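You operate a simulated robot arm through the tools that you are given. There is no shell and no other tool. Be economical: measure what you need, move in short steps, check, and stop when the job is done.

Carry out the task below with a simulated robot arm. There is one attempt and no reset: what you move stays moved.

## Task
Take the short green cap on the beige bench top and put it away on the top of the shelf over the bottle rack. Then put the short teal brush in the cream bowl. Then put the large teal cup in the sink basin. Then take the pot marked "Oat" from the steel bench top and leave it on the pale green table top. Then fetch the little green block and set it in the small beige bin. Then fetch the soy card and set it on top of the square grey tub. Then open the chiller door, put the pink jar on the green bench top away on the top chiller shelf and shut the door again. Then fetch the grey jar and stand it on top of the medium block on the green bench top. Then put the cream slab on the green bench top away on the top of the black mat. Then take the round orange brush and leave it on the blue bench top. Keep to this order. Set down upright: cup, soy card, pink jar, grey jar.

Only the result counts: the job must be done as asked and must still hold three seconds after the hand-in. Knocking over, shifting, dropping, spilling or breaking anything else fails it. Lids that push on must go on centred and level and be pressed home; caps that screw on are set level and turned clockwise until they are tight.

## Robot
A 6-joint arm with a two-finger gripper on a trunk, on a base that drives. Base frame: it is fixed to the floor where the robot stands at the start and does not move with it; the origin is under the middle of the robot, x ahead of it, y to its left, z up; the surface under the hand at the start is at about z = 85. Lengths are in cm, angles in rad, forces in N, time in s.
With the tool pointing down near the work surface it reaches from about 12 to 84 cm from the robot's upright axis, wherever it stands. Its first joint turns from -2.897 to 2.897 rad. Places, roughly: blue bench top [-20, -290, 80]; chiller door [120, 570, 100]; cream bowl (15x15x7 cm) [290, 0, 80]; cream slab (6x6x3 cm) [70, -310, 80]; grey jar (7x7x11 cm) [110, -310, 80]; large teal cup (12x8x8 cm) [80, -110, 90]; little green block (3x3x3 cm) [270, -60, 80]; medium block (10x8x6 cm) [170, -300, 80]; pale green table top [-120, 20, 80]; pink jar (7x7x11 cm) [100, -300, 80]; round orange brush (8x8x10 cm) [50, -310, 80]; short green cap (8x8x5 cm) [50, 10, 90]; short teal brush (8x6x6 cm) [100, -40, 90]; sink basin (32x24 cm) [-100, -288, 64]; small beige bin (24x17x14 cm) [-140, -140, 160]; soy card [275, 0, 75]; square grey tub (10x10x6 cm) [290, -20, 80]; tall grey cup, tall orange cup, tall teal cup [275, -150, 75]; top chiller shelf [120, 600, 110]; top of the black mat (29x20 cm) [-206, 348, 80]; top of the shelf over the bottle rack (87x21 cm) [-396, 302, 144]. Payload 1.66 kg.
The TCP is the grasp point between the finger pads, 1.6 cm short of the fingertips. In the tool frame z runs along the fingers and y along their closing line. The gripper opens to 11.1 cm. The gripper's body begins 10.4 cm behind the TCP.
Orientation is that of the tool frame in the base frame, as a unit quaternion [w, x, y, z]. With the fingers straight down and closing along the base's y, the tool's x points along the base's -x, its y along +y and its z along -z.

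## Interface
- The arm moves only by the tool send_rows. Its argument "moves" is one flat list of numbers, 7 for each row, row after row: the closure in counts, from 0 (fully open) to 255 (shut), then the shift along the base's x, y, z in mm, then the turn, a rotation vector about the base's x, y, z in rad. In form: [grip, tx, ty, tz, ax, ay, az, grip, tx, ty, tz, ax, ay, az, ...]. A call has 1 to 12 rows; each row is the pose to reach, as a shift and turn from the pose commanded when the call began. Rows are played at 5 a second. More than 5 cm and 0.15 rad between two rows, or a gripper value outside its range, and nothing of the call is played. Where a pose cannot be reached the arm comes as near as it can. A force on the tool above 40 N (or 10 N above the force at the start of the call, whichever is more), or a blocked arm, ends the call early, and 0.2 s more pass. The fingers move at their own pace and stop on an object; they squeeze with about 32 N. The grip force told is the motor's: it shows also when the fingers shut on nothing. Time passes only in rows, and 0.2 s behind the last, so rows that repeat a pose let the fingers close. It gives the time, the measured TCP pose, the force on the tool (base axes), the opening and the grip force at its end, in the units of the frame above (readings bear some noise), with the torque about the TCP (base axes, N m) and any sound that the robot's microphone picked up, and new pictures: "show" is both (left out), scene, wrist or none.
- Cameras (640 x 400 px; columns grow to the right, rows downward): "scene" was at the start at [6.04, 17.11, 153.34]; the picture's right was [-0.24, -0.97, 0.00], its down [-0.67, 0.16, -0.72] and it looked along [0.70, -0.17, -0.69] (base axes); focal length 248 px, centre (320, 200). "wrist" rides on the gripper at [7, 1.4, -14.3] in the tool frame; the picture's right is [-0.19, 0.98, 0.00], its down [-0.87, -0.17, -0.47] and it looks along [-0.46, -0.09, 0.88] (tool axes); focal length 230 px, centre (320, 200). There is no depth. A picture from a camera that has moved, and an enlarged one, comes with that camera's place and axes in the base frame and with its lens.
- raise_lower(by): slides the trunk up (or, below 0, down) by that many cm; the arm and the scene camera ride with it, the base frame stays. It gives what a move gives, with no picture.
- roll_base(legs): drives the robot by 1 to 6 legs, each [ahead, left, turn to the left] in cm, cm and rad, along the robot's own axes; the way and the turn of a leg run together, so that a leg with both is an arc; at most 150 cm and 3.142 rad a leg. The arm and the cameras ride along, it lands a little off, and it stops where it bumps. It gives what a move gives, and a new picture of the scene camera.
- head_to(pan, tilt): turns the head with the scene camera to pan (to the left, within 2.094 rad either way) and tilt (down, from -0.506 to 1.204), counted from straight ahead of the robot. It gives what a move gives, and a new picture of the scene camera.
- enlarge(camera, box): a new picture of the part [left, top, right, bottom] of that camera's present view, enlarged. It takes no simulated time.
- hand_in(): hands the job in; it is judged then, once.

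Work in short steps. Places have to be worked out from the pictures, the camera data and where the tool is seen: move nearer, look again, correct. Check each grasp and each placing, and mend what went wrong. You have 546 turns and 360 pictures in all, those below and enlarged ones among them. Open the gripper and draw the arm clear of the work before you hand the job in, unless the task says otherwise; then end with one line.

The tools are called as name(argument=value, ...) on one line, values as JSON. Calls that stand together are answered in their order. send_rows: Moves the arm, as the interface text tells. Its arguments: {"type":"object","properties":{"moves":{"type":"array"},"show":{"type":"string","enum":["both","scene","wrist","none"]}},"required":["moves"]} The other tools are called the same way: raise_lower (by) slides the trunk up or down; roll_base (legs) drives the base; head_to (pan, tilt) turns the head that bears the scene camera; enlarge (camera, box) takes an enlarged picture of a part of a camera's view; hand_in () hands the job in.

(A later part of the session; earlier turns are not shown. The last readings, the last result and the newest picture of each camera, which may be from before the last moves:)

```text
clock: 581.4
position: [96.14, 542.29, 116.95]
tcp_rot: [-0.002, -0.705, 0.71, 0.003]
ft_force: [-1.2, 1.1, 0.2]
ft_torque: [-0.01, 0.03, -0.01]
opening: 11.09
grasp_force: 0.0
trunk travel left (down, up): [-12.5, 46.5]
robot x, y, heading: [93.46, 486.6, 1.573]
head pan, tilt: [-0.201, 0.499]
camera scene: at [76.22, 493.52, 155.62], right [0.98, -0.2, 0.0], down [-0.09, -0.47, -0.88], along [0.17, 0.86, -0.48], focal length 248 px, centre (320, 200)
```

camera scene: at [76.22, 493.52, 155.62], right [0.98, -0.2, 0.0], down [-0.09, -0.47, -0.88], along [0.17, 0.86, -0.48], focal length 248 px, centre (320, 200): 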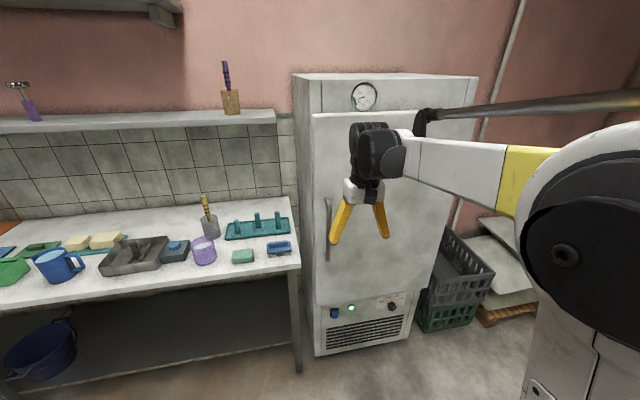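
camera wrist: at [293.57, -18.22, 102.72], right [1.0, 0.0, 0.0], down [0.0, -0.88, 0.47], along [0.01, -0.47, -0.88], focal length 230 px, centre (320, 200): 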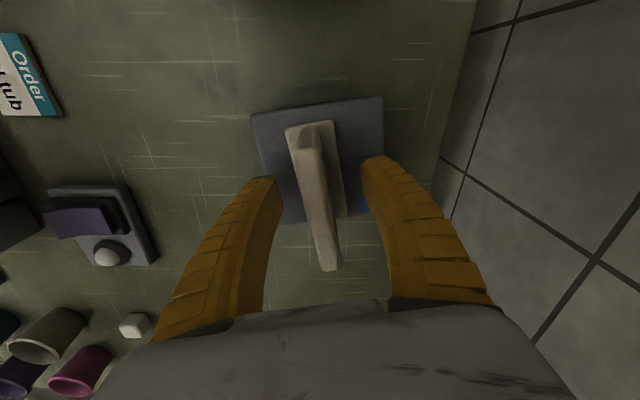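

Handle triangulated at (94.6, 568.7), z 86–115. I pitch the tool up to point along +y.

send_rows(moves=[0, 0, 0, 0, 0.143, 0, 0, 0, 0, 0, 0, 0.286, 0, 0, 0, 0, 0, 0, 0.429, 0, 0, 0, 0, 0, -10, 0.571, 0, 0, 0, 0, 0, -20, 0.714, 0, 0, 0, 0, 0, -30, 0.857, 0, 0, 0, 0, 0, -50, 1.0, 0, 0, 0, 0, 0, -70, 1.143, 0, 0, 0, 0, 0, -90, 1.285, 0, 0, 0, 0, 0, -120, 1.428, 0, 0, 0, 0, 0, -155, 1.571, 0, 0])

```text
clock: 583.8
position: [96.71, 546.95, 113.4]
tcp_rot: [-0.496, 0.503, -0.501, -0.5]
ft_force: [0.6, 0.2, 0.3]
ft_torque: [-0.06, -0.01, 0.01]
opening: 11.08
grasp_force: 0.0
out of reach, approached as far as the arm can: row 10, 11
trunk travel left (down, up): [-12.5, 46.5]
robot x, y, heading: [93.29, 486.43, 1.573]
head pan, tilt: [-0.201, 0.499]
camera scene: at [76.24, 493.58, 155.61], right [0.98, -0.2, 0.0], down [-0.09, -0.47, -0.88], along [0.17, 0.86, -0.48], focal length 248 px, centre (320, 200)
camera wrist: at [95.45, 532.46, 106.56], right [-0.98, 0.0, 0.19], down [0.17, -0.47, 0.87], along [0.09, 0.88, 0.46], focal length 230 px, centre (320, 200)
```

scene: 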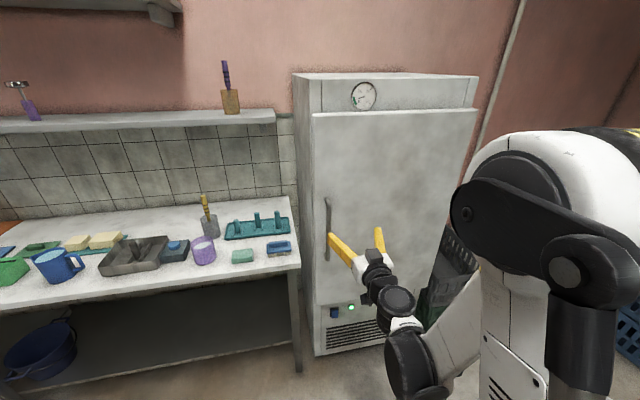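
wrist: 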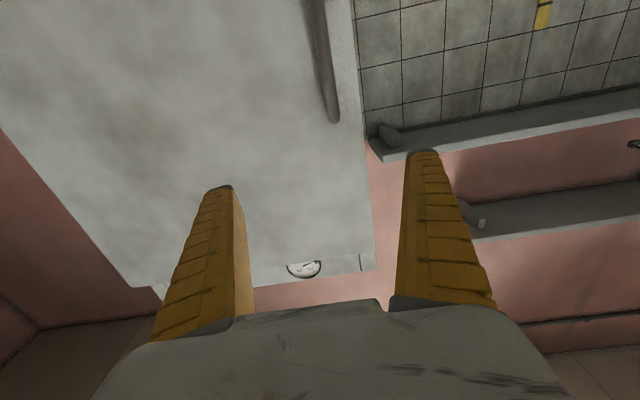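

Tool points at the door. I lower the trunk 10 cm and line up with the bar.

raise_lower(by=-11)

send_rows(moves=[0, -10, 30, 0, 0, 0, 0, 0, -22, 70, 0, 0, 0, 0, 0, -22, 110, 0, 0, 0, 0])

```text
clock: 585.2
position: [96.76, 546.83, 102.46]
tcp_rot: [0.495, -0.501, 0.501, 0.503]
ft_force: [0.4, 0.4, -0.1]
ft_torque: [-0.02, 0.0, 0.03]
opening: 11.1
grasp_force: 0.0
trunk travel left (down, up): [-1.5, 57.5]
robot x, y, heading: [93.36, 486.55, 1.568]
head pan, tilt: [-0.201, 0.499]
```

```text
clock: 586.0
position: [94.46, 557.83, 102.52]
tcp_rot: [0.496, -0.5, 0.502, 0.502]
ft_force: [0.2, 1.3, -0.2]
ft_torque: [0.0, -0.02, -0.03]
opening: 11.09
grasp_force: 0.1
trunk travel left (down, up): [-1.5, 57.5]
robot x, y, heading: [93.23, 486.58, 1.574]
head pan, tilt: [-0.201, 0.499]
camera scene: at [76.22, 493.53, 144.61], right [0.98, -0.2, 0.0], down [-0.09, -0.47, -0.88], along [0.17, 0.86, -0.48], focal length 248 px, centre (320, 200)
camera wrist: at [93.17, 543.41, 95.6], right [-0.98, 0.0, 0.2], down [0.18, -0.47, 0.87], along [0.09, 0.88, 0.46], focal length 230 px, centre (320, 200)
```

scene: 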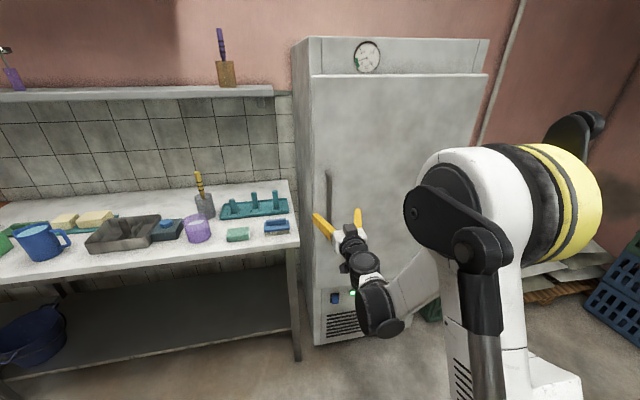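
wrist: 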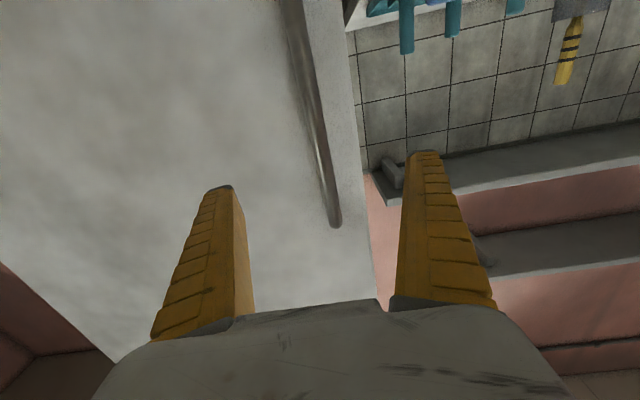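

The bar runs between the fingers. I advance to it and close.

send_rows(moves=[0, 0, 40, 0, 0, 0, 0, 0, 0, 75, 0, 0, 0, 0, 0, 0, 92, 0, 0, 0, 0, 255, 0, 92, 0, 0, 0, 0, 255, 0, 92, 0, 0, 0, 0, 255, 0, 92, 0, 0, 0, 0])

```text
clock: 587.4
position: [94.35, 566.99, 102.72]
tcp_rot: [0.495, -0.501, 0.501, 0.502]
ft_force: [-7.0, -6.0, -2.2]
ft_torque: [0.02, -0.13, 0.05]
opening: 1.39
grasp_force: 34.1
trunk travel left (down, up): [-1.5, 57.5]
robot x, y, heading: [93.44, 486.75, 1.575]
head pan, tilt: [-0.201, 0.499]
camera scene: at [76.14, 493.46, 144.6], right [0.98, -0.2, 0.0], down [-0.09, -0.47, -0.88], along [0.17, 0.86, -0.48], focal length 248 px, centre (320, 200)
camera wrist: at [92.99, 552.45, 95.75], right [-0.98, -0.01, 0.2], down [0.18, -0.47, 0.87], along [0.09, 0.88, 0.46], focal length 230 px, centre (320, 200)
```

scene: 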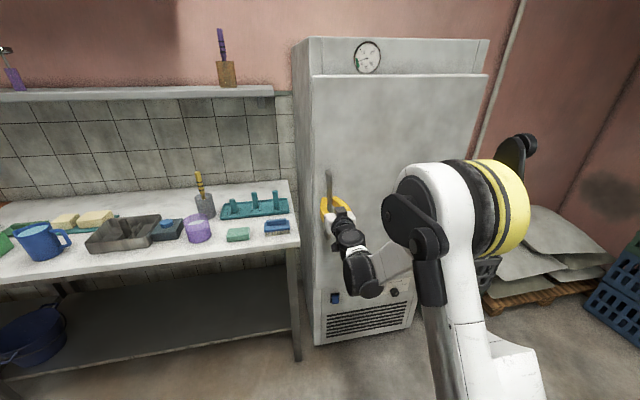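
wrist: 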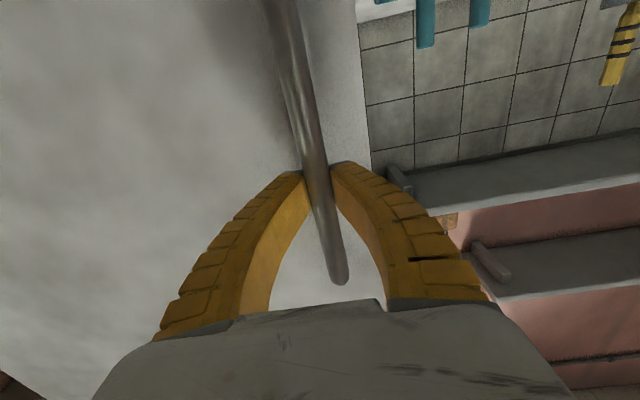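

Bar gripped. I pull along the door's arc about the hinge, first to 0.27 rad.

send_rows(moves=[255, 1, -15, 0, 0, 0, 0.03, 255, 5, -46, 0, 0, 0, 0.09, 255, 14, -92, 0, 0, 0, 0.18, 255, 27, -136, 0, 0, 0, 0.27])

```text
clock: 588.4
position: [97.89, 553.38, 102.6]
tcp_rot: [0.424, -0.561, 0.431, 0.565]
ft_force: [24.7, 10.1, 23.9]
ft_torque: [0.31, -0.19, -0.26]
opening: 1.02
grasp_force: 33.2
trunk travel left (down, up): [-1.5, 57.5]
robot x, y, heading: [93.11, 486.59, 1.575]
head pan, tilt: [-0.201, 0.499]
camera scene: at [76.53, 493.45, 144.67], right [0.98, -0.2, 0.0], down [-0.1, -0.47, -0.88], along [0.17, 0.86, -0.48], focal length 248 px, centre (320, 200)
camera wrist: at [100.19, 539.06, 95.67], right [-0.94, -0.26, 0.2], down [0.29, -0.41, 0.86], along [-0.14, 0.88, 0.46], focal length 230 px, centre (320, 200)
```

scene: 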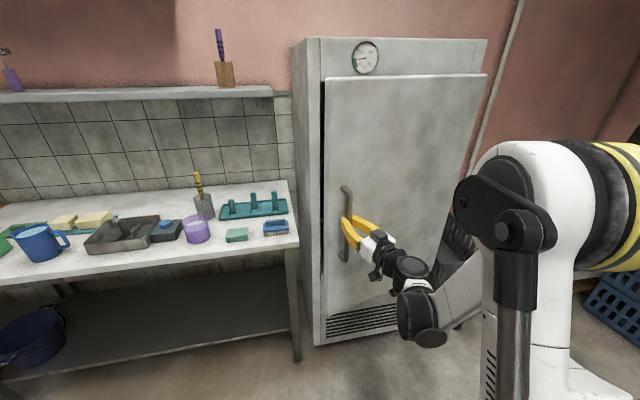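
wrist: 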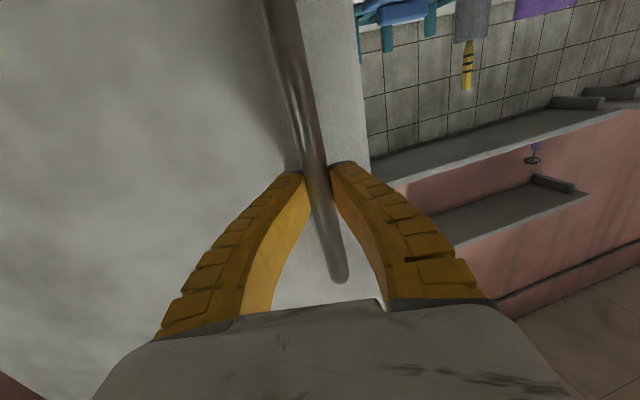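

The door opens; the force shows the arc needs a bit more +x. I continue the corrected arc to 0.63 rad.

send_rows(moves=[255, 8, 0, 0, 0, 0, 0.01, 255, 26, -40, 0, 0, 0, 0.09, 255, 49, -80, 0, 0, 0, 0.18, 255, 76, -118, 0, 0, 0, 0.27, 255, 106, -153, 0, 0, 0, 0.36])

```text
clock: 589.6
position: [107.46, 537.86, 102.5]
tcp_rot: [-0.314, 0.633, -0.32, -0.632]
ft_force: [-18.4, -15.9, 5.9]
ft_torque: [0.5, 0.32, 0.29]
opening: 1.08
grasp_force: 34.5
trunk travel left (down, up): [-1.5, 57.5]
robot x, y, heading: [93.53, 486.65, 1.578]
head pan, tilt: [-0.201, 0.499]
camera scene: at [75.98, 493.24, 144.59], right [0.98, -0.2, 0.0], down [-0.09, -0.47, -0.88], along [0.17, 0.86, -0.48], focal length 248 px, centre (320, 200)
camera wrist: at [114.96, 525.36, 95.63], right [-0.79, -0.59, 0.2], down [0.42, -0.27, 0.87], along [-0.45, 0.76, 0.46], focal length 230 px, centre (320, 200)
```

scene: 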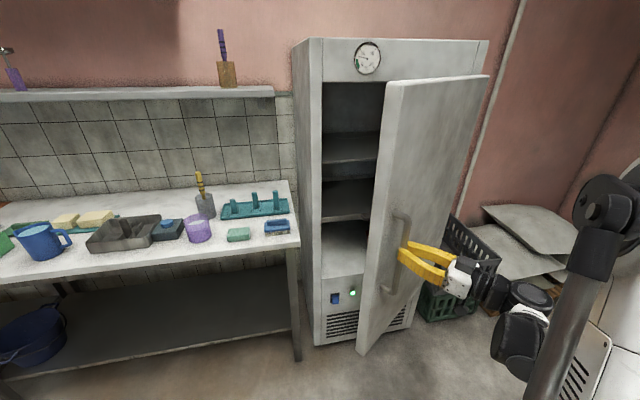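
wrist: 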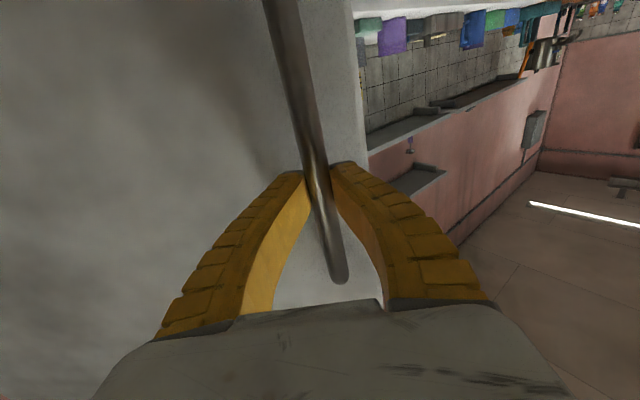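

Door about 37° open. I continue along the arc.

send_rows(moves=[255, 33, -32, 0, 0, 0, 0.09, 255, 68, -62, 0, 0, 0, 0.18, 255, 107, -88, 0, 0, 0, 0.27, 255, 147, -110, 0, 0, 0, 0.36, 255, 189, -129, 0, 0, 0, 0.45])

```text
clock: 589.9
position: [108.79, 536.37, 102.47]
tcp_rot: [-0.298, 0.641, -0.304, -0.639]
ft_force: [-9.2, -7.2, 3.5]
ft_torque: [0.72, 0.51, 0.07]
opening: 0.95
grasp_force: 34.7
trunk travel left (down, up): [-1.5, 57.5]
robot x, y, heading: [93.59, 486.7, 1.578]
head pan, tilt: [-0.201, 0.499]
stopped in row 1: the force on the tool passed its limit at 46 N (the readings are from after the stop); the commanded pose is now the measured one
camera scene: at [75.95, 493.4, 144.59], right [0.98, -0.19, 0.0], down [-0.09, -0.47, -0.88], along [0.17, 0.86, -0.48], focal length 248 px, centre (320, 200)
camera wrist: at [116.95, 524.28, 95.65], right [-0.76, -0.62, 0.2], down [0.43, -0.25, 0.87], along [-0.49, 0.74, 0.46], focal length 230 px, centre (320, 200)
```

scene: 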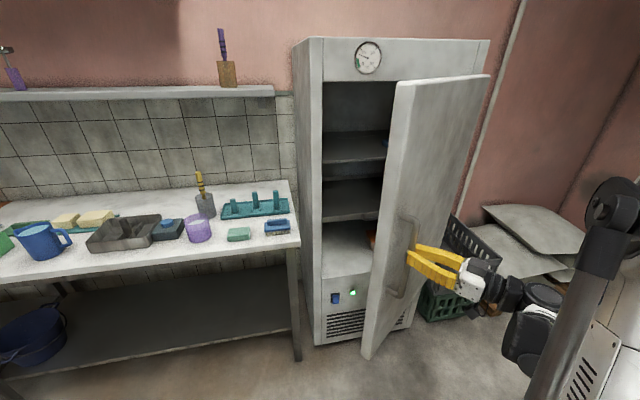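
wrist: 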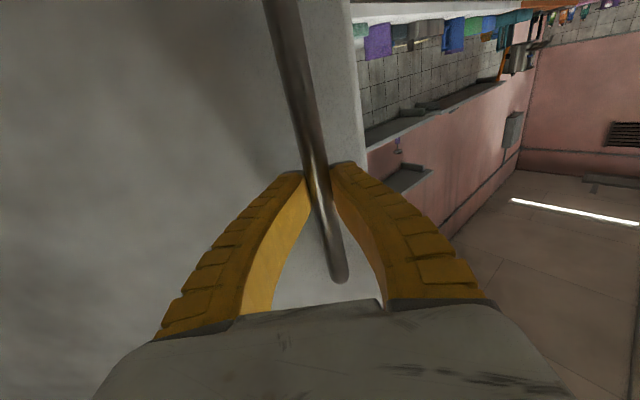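

The arc had drifted a bit inward. I re-anchor and continue in smaller steps.

send_rows(moves=[255, 13, -16, 0, 0, 0, 0.04, 255, 28, -30, 0, 0, 0, 0.08, 255, 43, -44, 0, 0, 0, 0.12, 255, 59, -57, 0, 0, 0, 0.16, 255, 75, -70, 0, 0, 0, 0.2, 255, 92, -81, 0, 0, 0, 0.24])

```text
clock: 591.3
position: [118.37, 528.42, 102.32]
tcp_rot: [-0.22, 0.672, -0.227, -0.67]
ft_force: [5.6, 9.1, 20.5]
ft_torque: [0.44, 0.28, -0.14]
opening: 0.85
grasp_force: 33.7
trunk travel left (down, up): [-1.5, 57.5]
robot x, y, heading: [93.41, 486.62, 1.579]
head pan, tilt: [-0.201, 0.499]
camera scene: at [76.21, 493.49, 144.62], right [0.98, -0.2, 0.0], down [-0.09, -0.47, -0.88], along [0.17, 0.86, -0.48], focal length 248 px, centre (320, 200)
camera wrist: at [128.94, 518.57, 95.55], right [-0.59, -0.78, 0.2], down [0.48, -0.14, 0.87], along [-0.65, 0.6, 0.46], focal length 230 px, centre (320, 200)
```

scene: 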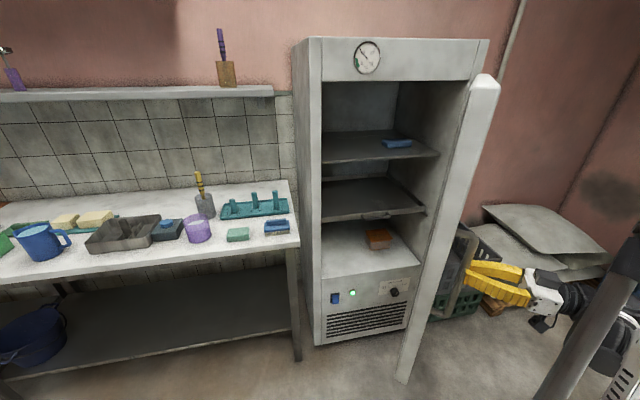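
wrist: 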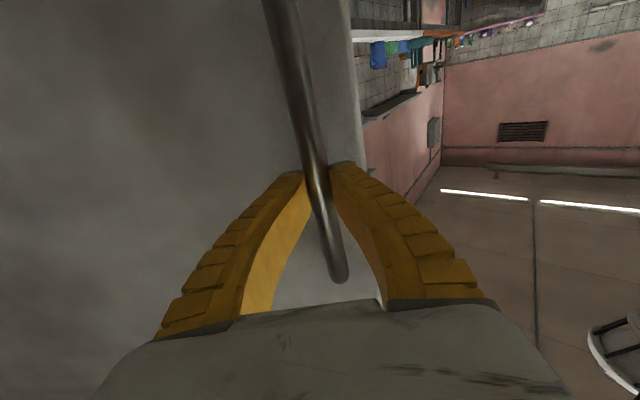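

Opening to about 55° now, the shelves are visible. I continue a bit further.

send_rows(moves=[255, 18, -11, 0, 0, 0, 0.04, 255, 36, -21, 0, 0, 0, 0.08, 255, 55, -31, 0, 0, 0, 0.12, 255, 73, -40, 0, 0, 0, 0.16, 255, 92, -48, 0, 0, 0, 0.2, 255, 111, -55, 0, 0, 0, 0.24, 255, 131, -61, 0, 0, 0, 0.28, 255, 151, -67, 0, 0, 0, 0.32])

```text
clock: 591.8
position: [117.91, 528.93, 102.41]
tcp_rot: [-0.205, 0.678, -0.212, -0.673]
ft_force: [-10.1, -16.0, 8.9]
ft_torque: [0.31, 0.4, 0.16]
opening: 0.79
grasp_force: 33.9
out of reach, approached as far as the arm can: row 1, 2
trunk travel left (down, up): [-1.5, 57.5]
robot x, y, heading: [93.46, 486.61, 1.575]
head pan, tilt: [-0.201, 0.499]
stopped in row 2: the force on the tool passed its limit at 53 N (the readings are from after the stop); the commanded pose is now the measured one
camera scene: at [75.95, 493.11, 144.6], right [0.98, -0.19, 0.0], down [-0.09, -0.47, -0.88], along [0.17, 0.86, -0.48], focal length 248 px, centre (320, 200)
camera wrist: at [128.85, 519.53, 95.57], right [-0.56, -0.81, 0.2], down [0.48, -0.12, 0.87], along [-0.68, 0.58, 0.46], focal length 230 px, centre (320, 200)
```

scene: 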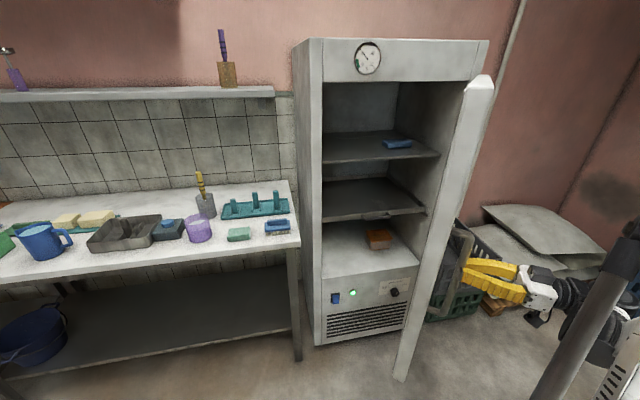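
wrist: 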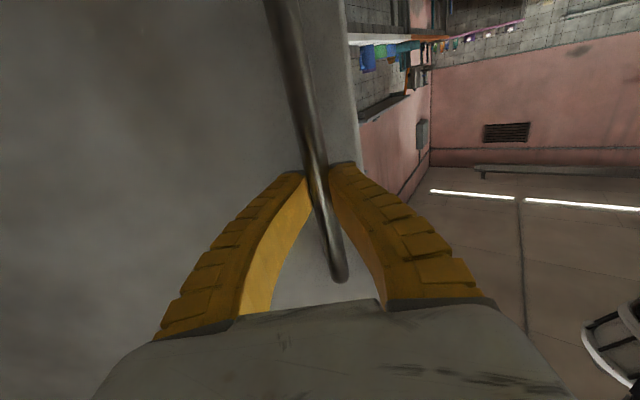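

Arm limit reached at about 57°. I release the bar and withdraw the hand along its axis.

send_rows(moves=[100, 0, 0, 0, 0, 0, 0, 0, 0, 0, 0, 0, 0, 0, 0, 0, 0, 0, 0, 0, 0, 0, 15, -12, 0, 0, 0, 0, 0, 40, -30, 0, 0, 0, 0, 0, 60, -50, 0, 0, 0, 0])

```text
clock: 593.1
position: [118.05, 529.33, 102.18]
tcp_rot: [-0.206, 0.677, -0.215, -0.673]
ft_force: [1.0, 0.2, -0.4]
ft_torque: [0.01, -0.01, -0.01]
opening: 11.06
grasp_force: 0.0
out of reach, approached as far as the arm can: row 4, 5, 6
trunk travel left (down, up): [-1.5, 57.5]
robot x, y, heading: [92.97, 486.58, 1.578]
head pan, tilt: [-0.201, 0.499]
camera scene: at [76.16, 493.44, 144.62], right [0.98, -0.19, 0.0], down [-0.09, -0.47, -0.88], along [0.17, 0.86, -0.48], focal length 248 px, centre (320, 200)
camera wrist: at [129.08, 519.79, 95.43], right [-0.56, -0.81, 0.2], down [0.48, -0.12, 0.87], along [-0.68, 0.58, 0.45], focal length 230 px, centre (320, 200)
```

scene: 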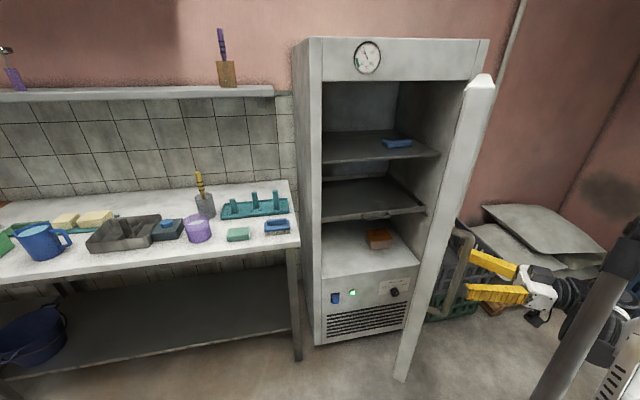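
wrist: 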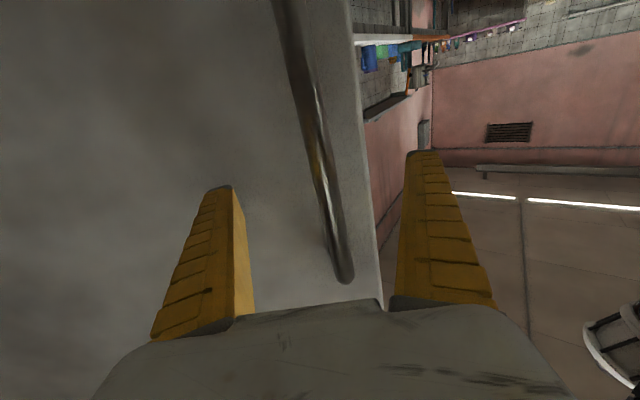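

The arm cannot retreat further, so I back the base off along the same direction.

roll_base(legs=[[-9.5, -13.5, 0]])

```text
clock: 594.6
position: [131.5, 519.91, 102.26]
tcp_rot: [-0.206, 0.677, -0.214, -0.673]
ft_force: [0.0, 0.9, 0.6]
ft_torque: [0.01, 0.01, -0.01]
opening: 11.09
grasp_force: 0.0
trunk travel left (down, up): [-1.5, 57.5]
robot x, y, heading: [106.85, 476.92, 1.575]
head pan, tilt: [-0.201, 0.499]
camera scene: at [89.62, 484.09, 144.62], right [0.98, -0.2, 0.0], down [-0.09, -0.47, -0.88], along [0.17, 0.86, -0.48], focal length 248 px, centre (320, 200)
```

scene: 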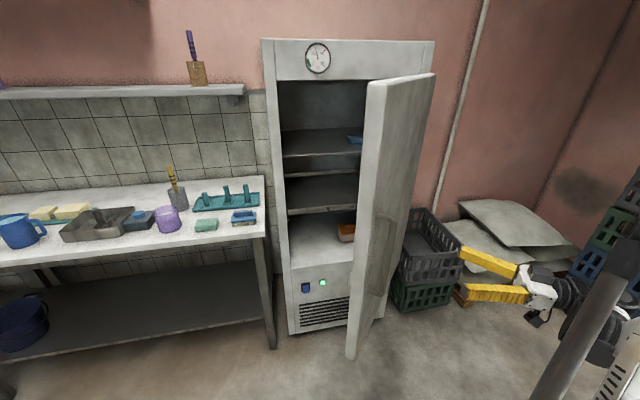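

The door stands about 60° open, enough for the hand. I back away, bring the tool straight ahead again and pitch it down to 40° below horizontal for the jar.

roll_base(legs=[[-35, 0, 0]])

send_rows(moves=[0, -20, 0, 0, 0, 0, -0.14, 0, -40, 10, 10, 0, 0, -0.28, 0, -60, 20, 20, 0, 0, -0.42, 0, -80, 30, 30, 0, 0, -0.56, 0, -100, 40, 40, 0, 0, -0.7, 0, -120, 50, 50, 0, 0, -0.84, 0, -140, 60, 60, 0, 0, -0.97], show="none")

send_rows(moves=[0, -10, 0, 10, -0.145, 0, 0, 0, -20, 0, 20, -0.29, 0, 0, 0, -30, 0, 30, -0.435, 0, 0, 0, -40, 0, 40, -0.58, 0, 0, 0, -50, 0, 50, -0.725, 0, 0, 0, -60, 0, 60, -0.87, 0, 0], show="scene")

```text
clock: 596.9
position: [131.89, 483.78, 102.14]
tcp_rot: [-0.21, 0.676, -0.218, -0.672]
ft_force: [-0.7, 0.4, 0.4]
ft_torque: [0.01, -0.03, -0.02]
opening: 11.1
grasp_force: 0.1
trunk travel left (down, up): [-1.5, 57.5]
robot x, y, heading: [106.73, 441.09, 1.567]
head pan, tilt: [-0.201, 0.499]
camera scene: at [89.66, 448.37, 144.62], right [0.98, -0.2, 0.0], down [-0.1, -0.47, -0.88], along [0.18, 0.86, -0.48], focal length 248 px, centre (320, 200)
```

scene: 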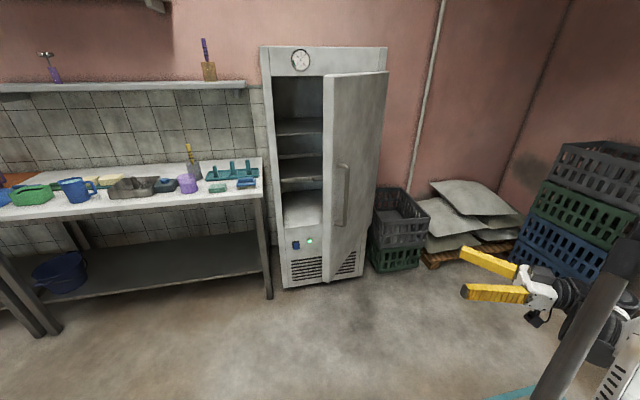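

```text
clock: 598.5
position: [117.92, 489.7, 108.29]
tcp_rot: [0.498, -0.496, 0.509, 0.497]
ft_force: [0.4, 0.5, -0.7]
ft_torque: [0.04, 0.0, 0.05]
opening: 11.09
grasp_force: 0.0
trunk travel left (down, up): [-1.5, 57.5]
robot x, y, heading: [106.97, 441.45, 1.568]
head pan, tilt: [-0.201, 0.499]
```

```text
clock: 599.9
position: [111.74, 489.69, 114.45]
tcp_rot: [0.241, -0.661, 0.671, 0.235]
ft_force: [-0.3, -0.5, 0.6]
ft_torque: [0.0, -0.02, 0.01]
opening: 11.08
grasp_force: 0.0
trunk travel left (down, up): [-1.5, 57.5]
robot x, y, heading: [106.86, 441.57, 1.565]
head pan, tilt: [-0.201, 0.499]
camera scene: at [89.66, 448.39, 144.61], right [0.98, -0.2, 0.0], down [-0.1, -0.47, -0.88], along [0.18, 0.86, -0.48], focal length 248 px, centre (320, 200)
```

scene: 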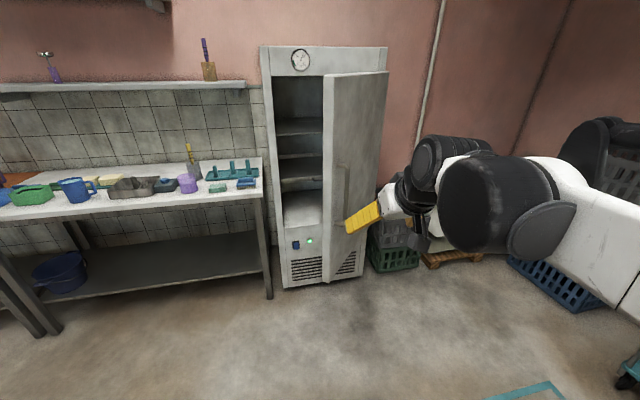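

I set the tool to about 38° below horizontal, raise the trunk and drive back south to the green bench.

send_rows(moves=[0, 0, 0, 0, 0.11, 0, 0, 0, 0, 0, 0, 0.22, 0, 0], show="none")

raise_lower(by=11)

roll_base(legs=[[0, 0, 3.14], [60, 71, 0], [145, 0, 0], [145, 0, 0], [140, 0, 0]])

```text
clock: 600.5
position: [112.0, 489.79, 114.12]
tcp_rot: [0.314, -0.63, 0.64, 0.308]
ft_force: [0.5, 0.5, 0.2]
ft_torque: [-0.02, -0.01, 0.0]
opening: 11.08
grasp_force: 0.1
trunk travel left (down, up): [-1.5, 57.5]
robot x, y, heading: [106.73, 441.59, 1.567]
head pan, tilt: [-0.201, 0.499]
```

```text
clock: 601.9
position: [112.04, 489.82, 125.21]
tcp_rot: [0.313, -0.63, 0.64, 0.309]
ft_force: [0.1, -0.6, 0.1]
ft_torque: [-0.02, 0.01, 0.01]
opening: 11.08
grasp_force: 0.1
trunk travel left (down, up): [-12.5, 46.5]
robot x, y, heading: [106.55, 441.43, 1.566]
head pan, tilt: [-0.201, 0.499]
```

```text
clock: 634.4
position: [148.78, -103.4, 125.19]
tcp_rot: [0.307, 0.646, 0.624, -0.316]
ft_force: [0.1, -0.4, 0.5]
ft_torque: [0.0, 0.01, -0.01]
opening: 11.11
grasp_force: 0.1
trunk travel left (down, up): [-12.5, 46.5]
robot x, y, heading: [155.19, -54.92, -1.603]
head pan, tilt: [-0.201, 0.499]
camera scene: at [172.07, -62.4, 155.62], right [-0.97, 0.23, 0.0], down [0.11, 0.47, -0.88], along [-0.2, -0.86, -0.48], focal length 248 px, centre (320, 200)
```

scene: 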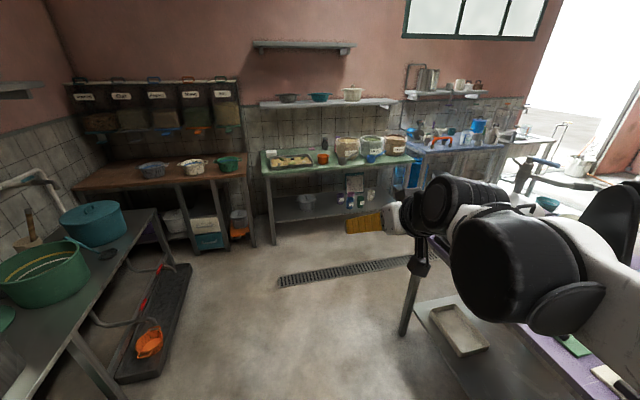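

I continue to in front of the green bench.

roll_base(legs=[[110, 0, 0.03], [48, -46, 0]])

head_to(pan=0.0, tilt=0.65)

enlarge(camera="scene", box=[100, 100, 520, 360])

```text
clock: 643.3
position: [101.46, -261.43, 125.39]
tcp_rot: [0.308, 0.642, 0.628, -0.314]
ft_force: [-0.3, 0.9, 0.1]
ft_torque: [0.0, 0.02, 0.01]
opening: 11.09
grasp_force: 0.1
trunk travel left (down, up): [-12.5, 46.5]
robot x, y, heading: [107.21, -212.61, -1.581]
head pan, tilt: [-0.201, 0.499]
camera scene: at [124.21, -219.98, 155.62], right [-0.98, 0.21, 0.0], down [0.1, 0.47, -0.88], along [-0.19, -0.86, -0.48], focal length 248 px, centre (320, 200)
```

scene: 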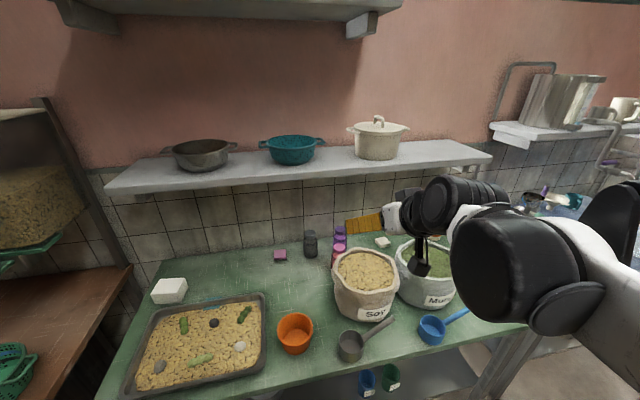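

```text
clock: 644.0
position: [101.55, -261.21, 125.34]
tcp_rot: [0.307, 0.642, 0.628, -0.313]
ft_force: [-0.2, -0.1, 0.2]
ft_torque: [-0.05, 0.01, -0.02]
opening: 11.07
grasp_force: 0.0
trunk travel left (down, up): [-12.5, 46.5]
robot x, y, heading: [107.24, -212.89, -1.588]
head pan, tilt: [0.0, 0.649]
camera scene: at [126.04, -219.74, 154.28], right [-1.0, 0.01, 0.0], down [0.01, 0.6, -0.8], along [-0.01, -0.8, -0.6], focal length 248 px, centre (320, 200)
```

scene: 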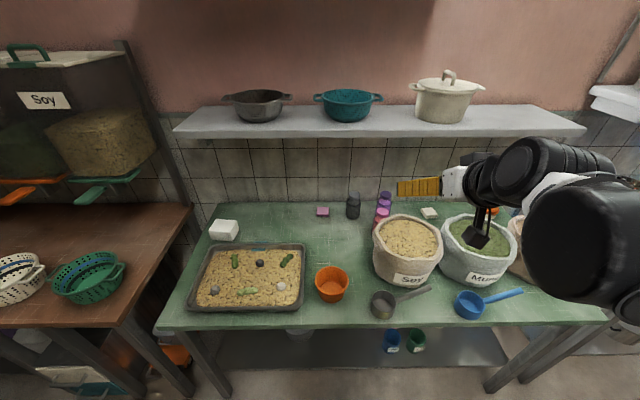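

```text
1.52 times, centred on (310, 230) of scene
camera zoom: at [126.04, -219.74, 154.28], right [-1.0, 0.01, 0.0], down [0.01, 0.6, -0.8], along [-0.01, -0.8, -0.6], focal length 377 px, centre (335, 154)
```

zoom: 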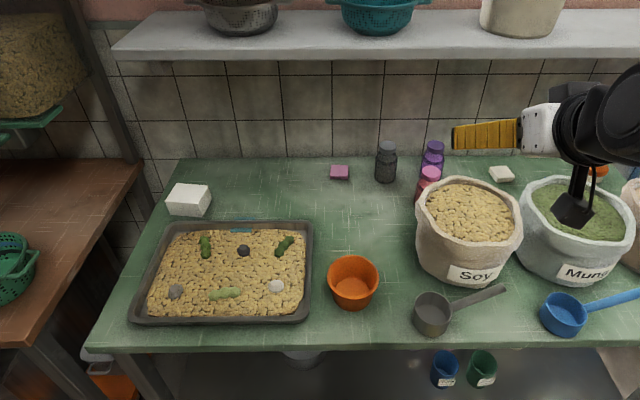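

The pink jar (about (100, -296)) stands just behind the Soy sack, with purple and grey jars behind it. I straighten the tool and look from above.

send_rows(moves=[0, 0, 0, 0, 0.13, 0, 0, 0, 0, 0, 0, 0.26, 0, 0, 0, 0, 0, 0, 0.39, 0, 0, 0, 0, 0, 0, 0.52, 0, 0, 0, 0, 0, 0, 0.65, 0, 0, 0, 0, 0, 0, 0.78, 0, 0, 0, 0, -20, 0, 0.906, 0, 0])

```text
clock: 645.6
position: [101.64, -263.61, 125.31]
tcp_rot: [-0.005, 0.712, 0.702, -0.007]
ft_force: [0.8, 0.7, 0.0]
ft_torque: [0.0, -0.04, 0.02]
opening: 11.09
grasp_force: 0.1
trunk travel left (down, up): [-12.5, 46.5]
robot x, y, heading: [107.04, -213.1, -1.583]
head pan, tilt: [0.0, 0.649]
camera scene: at [126.05, -219.87, 154.27], right [-1.0, 0.01, 0.0], down [0.01, 0.61, -0.8], along [-0.01, -0.8, -0.61], focal length 248 px, centre (320, 200)
camera wrist: at [103.39, -256.64, 139.53], right [0.98, -0.2, -0.02], down [-0.17, -0.86, 0.48], along [-0.11, -0.46, -0.88], focal length 230 px, centre (320, 200)
```

scene: 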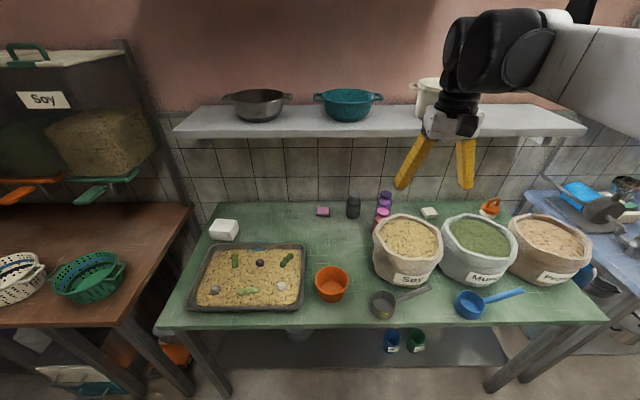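
wrist: 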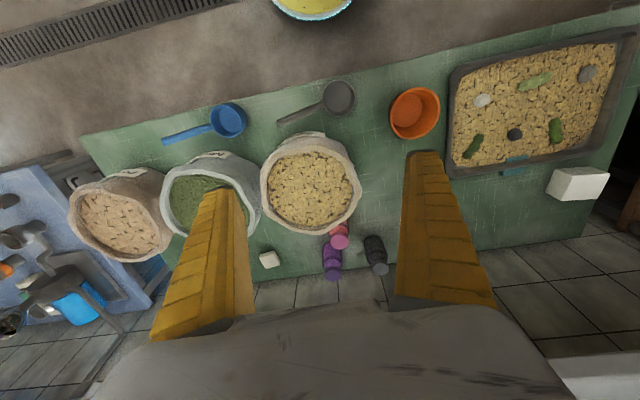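

The overhead view gives pink jar (99.8, -294.7), sack rim back edge y ≈ -288. I plan a slanted grasp from the +x side (pointing -x, slightly -y). I shift the base to (140, -224) and yaw the tool by -70°.

roll_base(legs=[[10, 33, 0]])

send_rows(moves=[0, 0, 0, 0, 0, 0, -0.14, 0, 0, 0, 0, 0, 0, -0.28, 0, 0, 0, 0, 0, 0, -0.42, 0, 0, 0, 0, 0, 0, -0.56, 0, 0, 0, 0, 0, 0, -0.7, 0, 0, 0, 0, 0, 0, -0.84, 0, 0, 0, 0, 0, 0, -0.98, 0, 0, 0, 0, 0, 0, -1.12, 0, 0, 0, 0, 0, 0, -1.22], show="none")

send_rows(moves=[0, 0, 0, 0, -0.05, 0.137, 0, 0, 0, 0, 0, -0.1, 0.273, 0, 0, 0, 0, 0, -0.15, 0.41, 0, 0, 0, 0, 0, -0.2, 0.547, 0, 0, 0, 0, 0, -0.25, 0.684, 0, 0, 0, 0, 0, -0.297, 0.82, 0])

```text
clock: 647.9
position: [134.65, -273.63, 125.22]
tcp_rot: [-0.005, 0.712, 0.702, -0.008]
ft_force: [0.4, -0.3, 0.3]
ft_torque: [-0.01, -0.02, -0.01]
opening: 11.11
grasp_force: 0.0
trunk travel left (down, up): [-12.5, 46.5]
robot x, y, heading: [139.68, -223.2, -1.581]
head pan, tilt: [0.0, 0.649]
camera scene: at [158.94, -230.08, 154.27], right [-1.0, 0.01, 0.0], down [0.01, 0.6, -0.8], along [-0.01, -0.8, -0.6], focal length 248 px, centre (320, 200)
```

scene: 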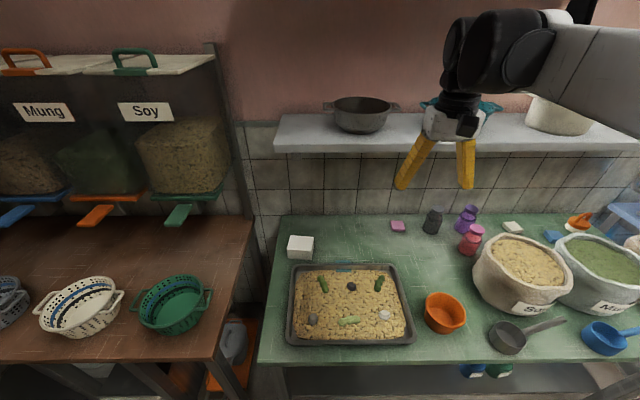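

```text
clock: 649.9
position: [134.51, -273.66, 125.35]
tcp_rot: [-0.008, 0.986, 0.166, -0.004]
ft_force: [0.3, -0.3, 0.1]
ft_torque: [0.01, 0.0, -0.03]
opening: 11.07
grasp_force: 0.0
trunk travel left (down, up): [-12.5, 46.5]
robot x, y, heading: [140.33, -222.93, -1.585]
head pan, tilt: [0.0, 0.649]
```

```text
clock: 651.3
position: [134.62, -273.77, 125.36]
tcp_rot: [0.069, 0.893, 0.148, -0.42]
ft_force: [-0.6, 0.3, -0.6]
ft_torque: [0.0, 0.02, -0.01]
opening: 11.08
grasp_force: 0.0
trunk travel left (down, up): [-12.5, 46.5]
robot x, y, heading: [139.91, -223.19, -1.581]
head pan, tilt: [0.0, 0.649]
camera scene: at [158.91, -230.08, 154.28], right [-1.0, 0.01, 0.0], down [0.01, 0.6, -0.8], along [-0.01, -0.8, -0.6], focal length 248 px, centre (320, 200)
camera wrist: at [149.6, -270.22, 129.12], right [0.2, -0.97, 0.14], down [-0.23, 0.1, 0.97], along [-0.95, -0.23, -0.2], focal length 230 px, centre (320, 200)
```

scene: 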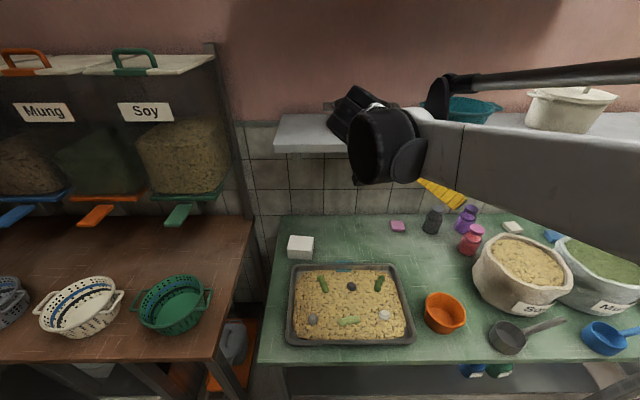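
wrist: 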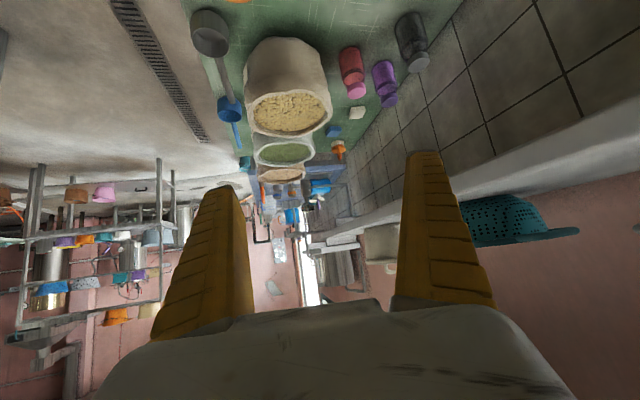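

The jar's lid is at about (101, -294.4, 92.5). I move to a pre-grasp point 16 cm back and look again.

send_rows(moves=[40, -25, -20, -35, 0, 0, 0, 40, -55, -45, -65, 0, 0, 0, 40, -85, -75, -90, 0, 0, 0, 40, -115, -100, -120, 0, 0, 0, 40, -140, -120, -155, 0, 0, 0, 40, -165, -140, -190, 0, 0, 0, 40, -195, -160, -220, 0, 0, 0, 40, -219, -166, -260, 0, 0, 0, 40, -219, -166, -287, 0, 0, 0])

```text
clock: 653.3
position: [112.78, -290.23, 96.64]
tcp_rot: [0.068, 0.893, 0.147, -0.42]
ft_force: [0.1, -0.3, 0.8]
ft_torque: [0.0, 0.02, -0.01]
opening: 9.45
grasp_force: 0.5
trunk travel left (down, up): [-12.5, 46.5]
robot x, y, heading: [139.72, -223.24, -1.585]
head pan, tilt: [0.0, 0.649]
camera scene: at [158.87, -230.09, 154.28], right [-1.0, 0.01, 0.0], down [0.01, 0.6, -0.8], along [-0.01, -0.8, -0.6], focal length 248 px, centre (320, 200)
camera wrist: at [127.82, -286.76, 100.48], right [0.2, -0.97, 0.14], down [-0.23, 0.09, 0.97], along [-0.95, -0.23, -0.21], focal length 230 px, centre (320, 200)
```

scene: 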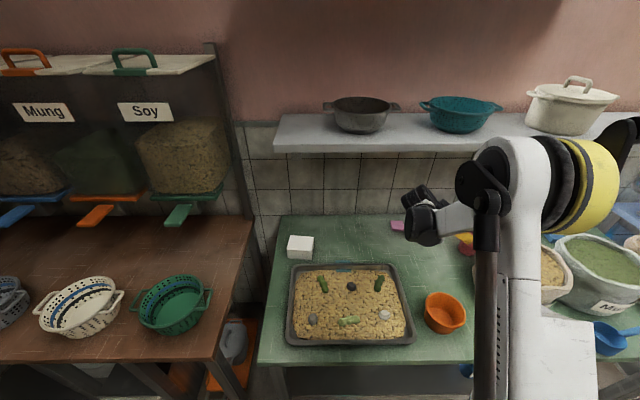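
wrist: 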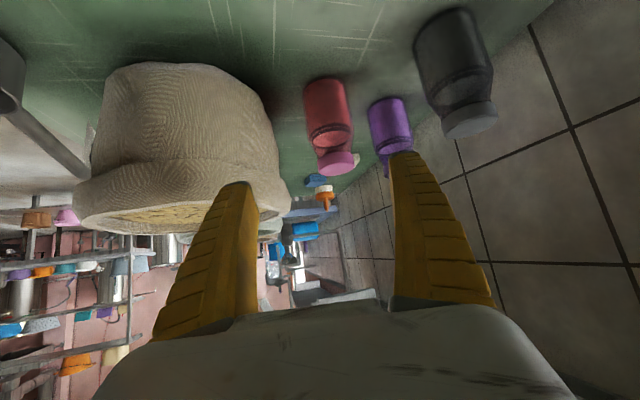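

The jar lies about 1 cm to the -y side of my axis. I correct and advance half way.

send_rows(moves=[40, 0, -11, 0, 0, 0, 0, 40, -29, -21, -25, 0, 0, 0, 40, -58, -31, -50, 0, 0, 0], show="wrist")

```text
clock: 654.1
position: [106.8, -293.44, 91.77]
tcp_rot: [0.067, 0.893, 0.148, -0.419]
ft_force: [0.3, -0.1, -1.2]
ft_torque: [0.0, 0.01, 0.02]
opening: 9.42
grasp_force: 0.9
trunk travel left (down, up): [-12.5, 46.5]
robot x, y, heading: [140.1, -223.33, -1.584]
head pan, tilt: [0.0, 0.649]
camera wrist: at [121.81, -289.85, 95.61], right [0.2, -0.97, 0.14], down [-0.23, 0.09, 0.97], along [-0.95, -0.23, -0.21], focal length 230 px, centre (320, 200)
```

wrist: 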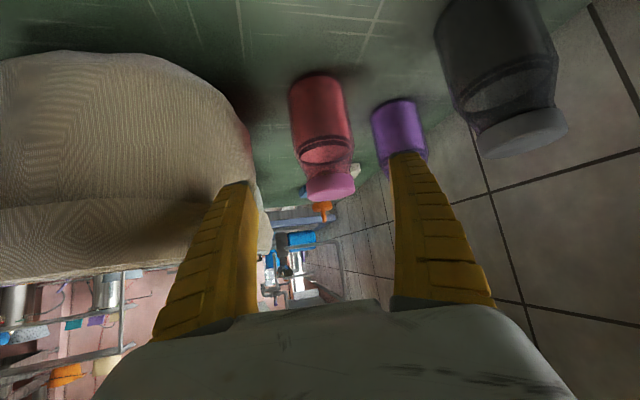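

Centred now. I slide in the remaining 7.5 cm and close.

send_rows(moves=[40, -28, -9, -24, 0, 0, 0, 40, -55, -18, -49, 0, 0, 0], show="wrist")

```text
clock: 654.7
position: [101.09, -295.26, 86.63]
tcp_rot: [0.067, 0.893, 0.147, -0.419]
ft_force: [-0.1, 0.4, -0.2]
ft_torque: [0.01, -0.02, -0.01]
opening: 9.45
grasp_force: 1.0
trunk travel left (down, up): [-12.5, 46.5]
robot x, y, heading: [140.18, -223.2, -1.582]
head pan, tilt: [0.0, 0.649]
camera wrist: at [116.22, -291.78, 90.49], right [0.2, -0.97, 0.14], down [-0.23, 0.09, 0.97], along [-0.95, -0.23, -0.21], focal length 230 px, centre (320, 200)
```

wrist: 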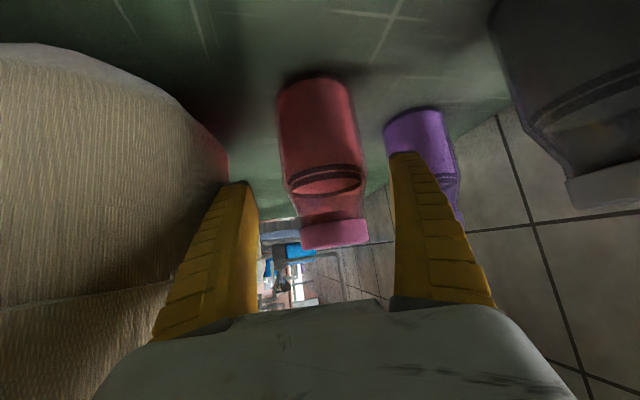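

send_rows(moves=[40, -9, -3, -5, 0, 0, 0, 255, -9, -3, -5, 0, 0, 0, 255, -9, -3, -5, 0, 0, 0, 255, -9, -3, -5, 0, 0, 0], show="wrist")

```text
clock: 655.7
position: [100.31, -295.47, 86.35]
tcp_rot: [0.067, 0.893, 0.147, -0.419]
ft_force: [0.4, 0.9, 2.2]
ft_torque: [0.22, -0.11, -0.04]
opening: 5.64
grasp_force: 32.1
trunk travel left (down, up): [-12.5, 46.5]
robot x, y, heading: [139.98, -223.43, -1.581]
head pan, tilt: [0.0, 0.649]
camera wrist: at [115.4, -292.02, 89.98], right [0.2, -0.97, 0.14], down [-0.23, 0.1, 0.97], along [-0.95, -0.23, -0.21], focal length 230 px, centre (320, 200)
```

wrist: 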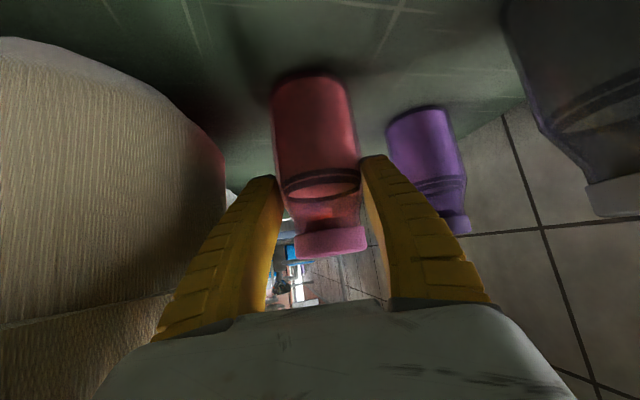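

Jar gripped at 5.6 cm width. I lift slowly and check that it holds.

send_rows(moves=[255, 0, 0, 15, 0, 0, 0, 255, 2, 0, 50, 0, 0, 0, 255, 5, 0, 95, 0, 0, 0, 255, 20, 5, 135, 0, 0, 0])

```text
clock: 656.7
position: [102.46, -294.81, 99.53]
tcp_rot: [0.068, 0.893, 0.148, -0.419]
ft_force: [0.0, 0.4, -2.9]
ft_torque: [0.01, 0.01, 0.0]
opening: 5.57
grasp_force: 31.9
trunk travel left (down, up): [-12.5, 46.5]
robot x, y, heading: [140.27, -223.04, -1.585]
head pan, tilt: [0.0, 0.649]
camera scene: at [158.9, -230.04, 154.28], right [-1.0, 0.01, 0.0], down [0.01, 0.6, -0.8], along [-0.01, -0.8, -0.6], focal length 248 px, centre (320, 200)
camera wrist: at [117.45, -291.38, 103.28], right [0.2, -0.97, 0.14], down [-0.23, 0.1, 0.97], along [-0.95, -0.23, -0.21], focal length 230 px, centre (320, 200)
```

scene: 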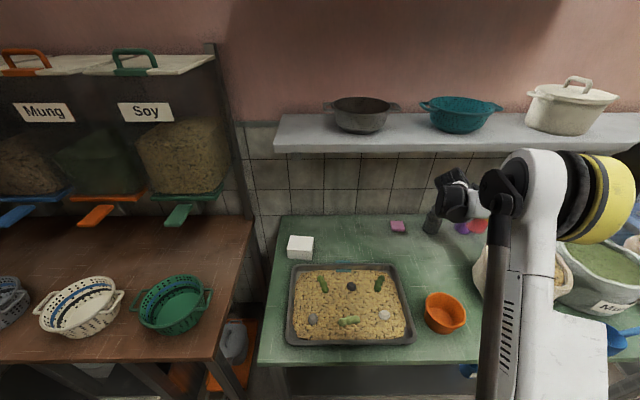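
wrist: 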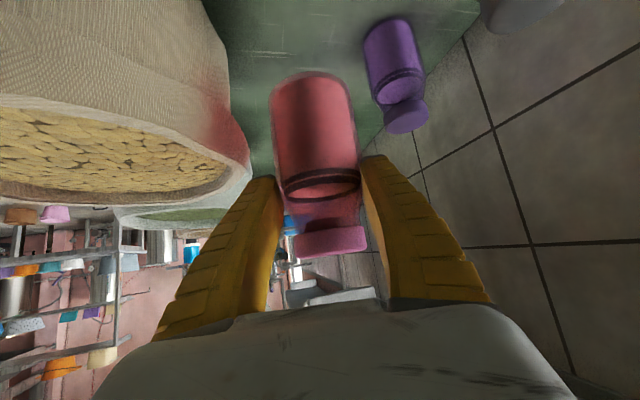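

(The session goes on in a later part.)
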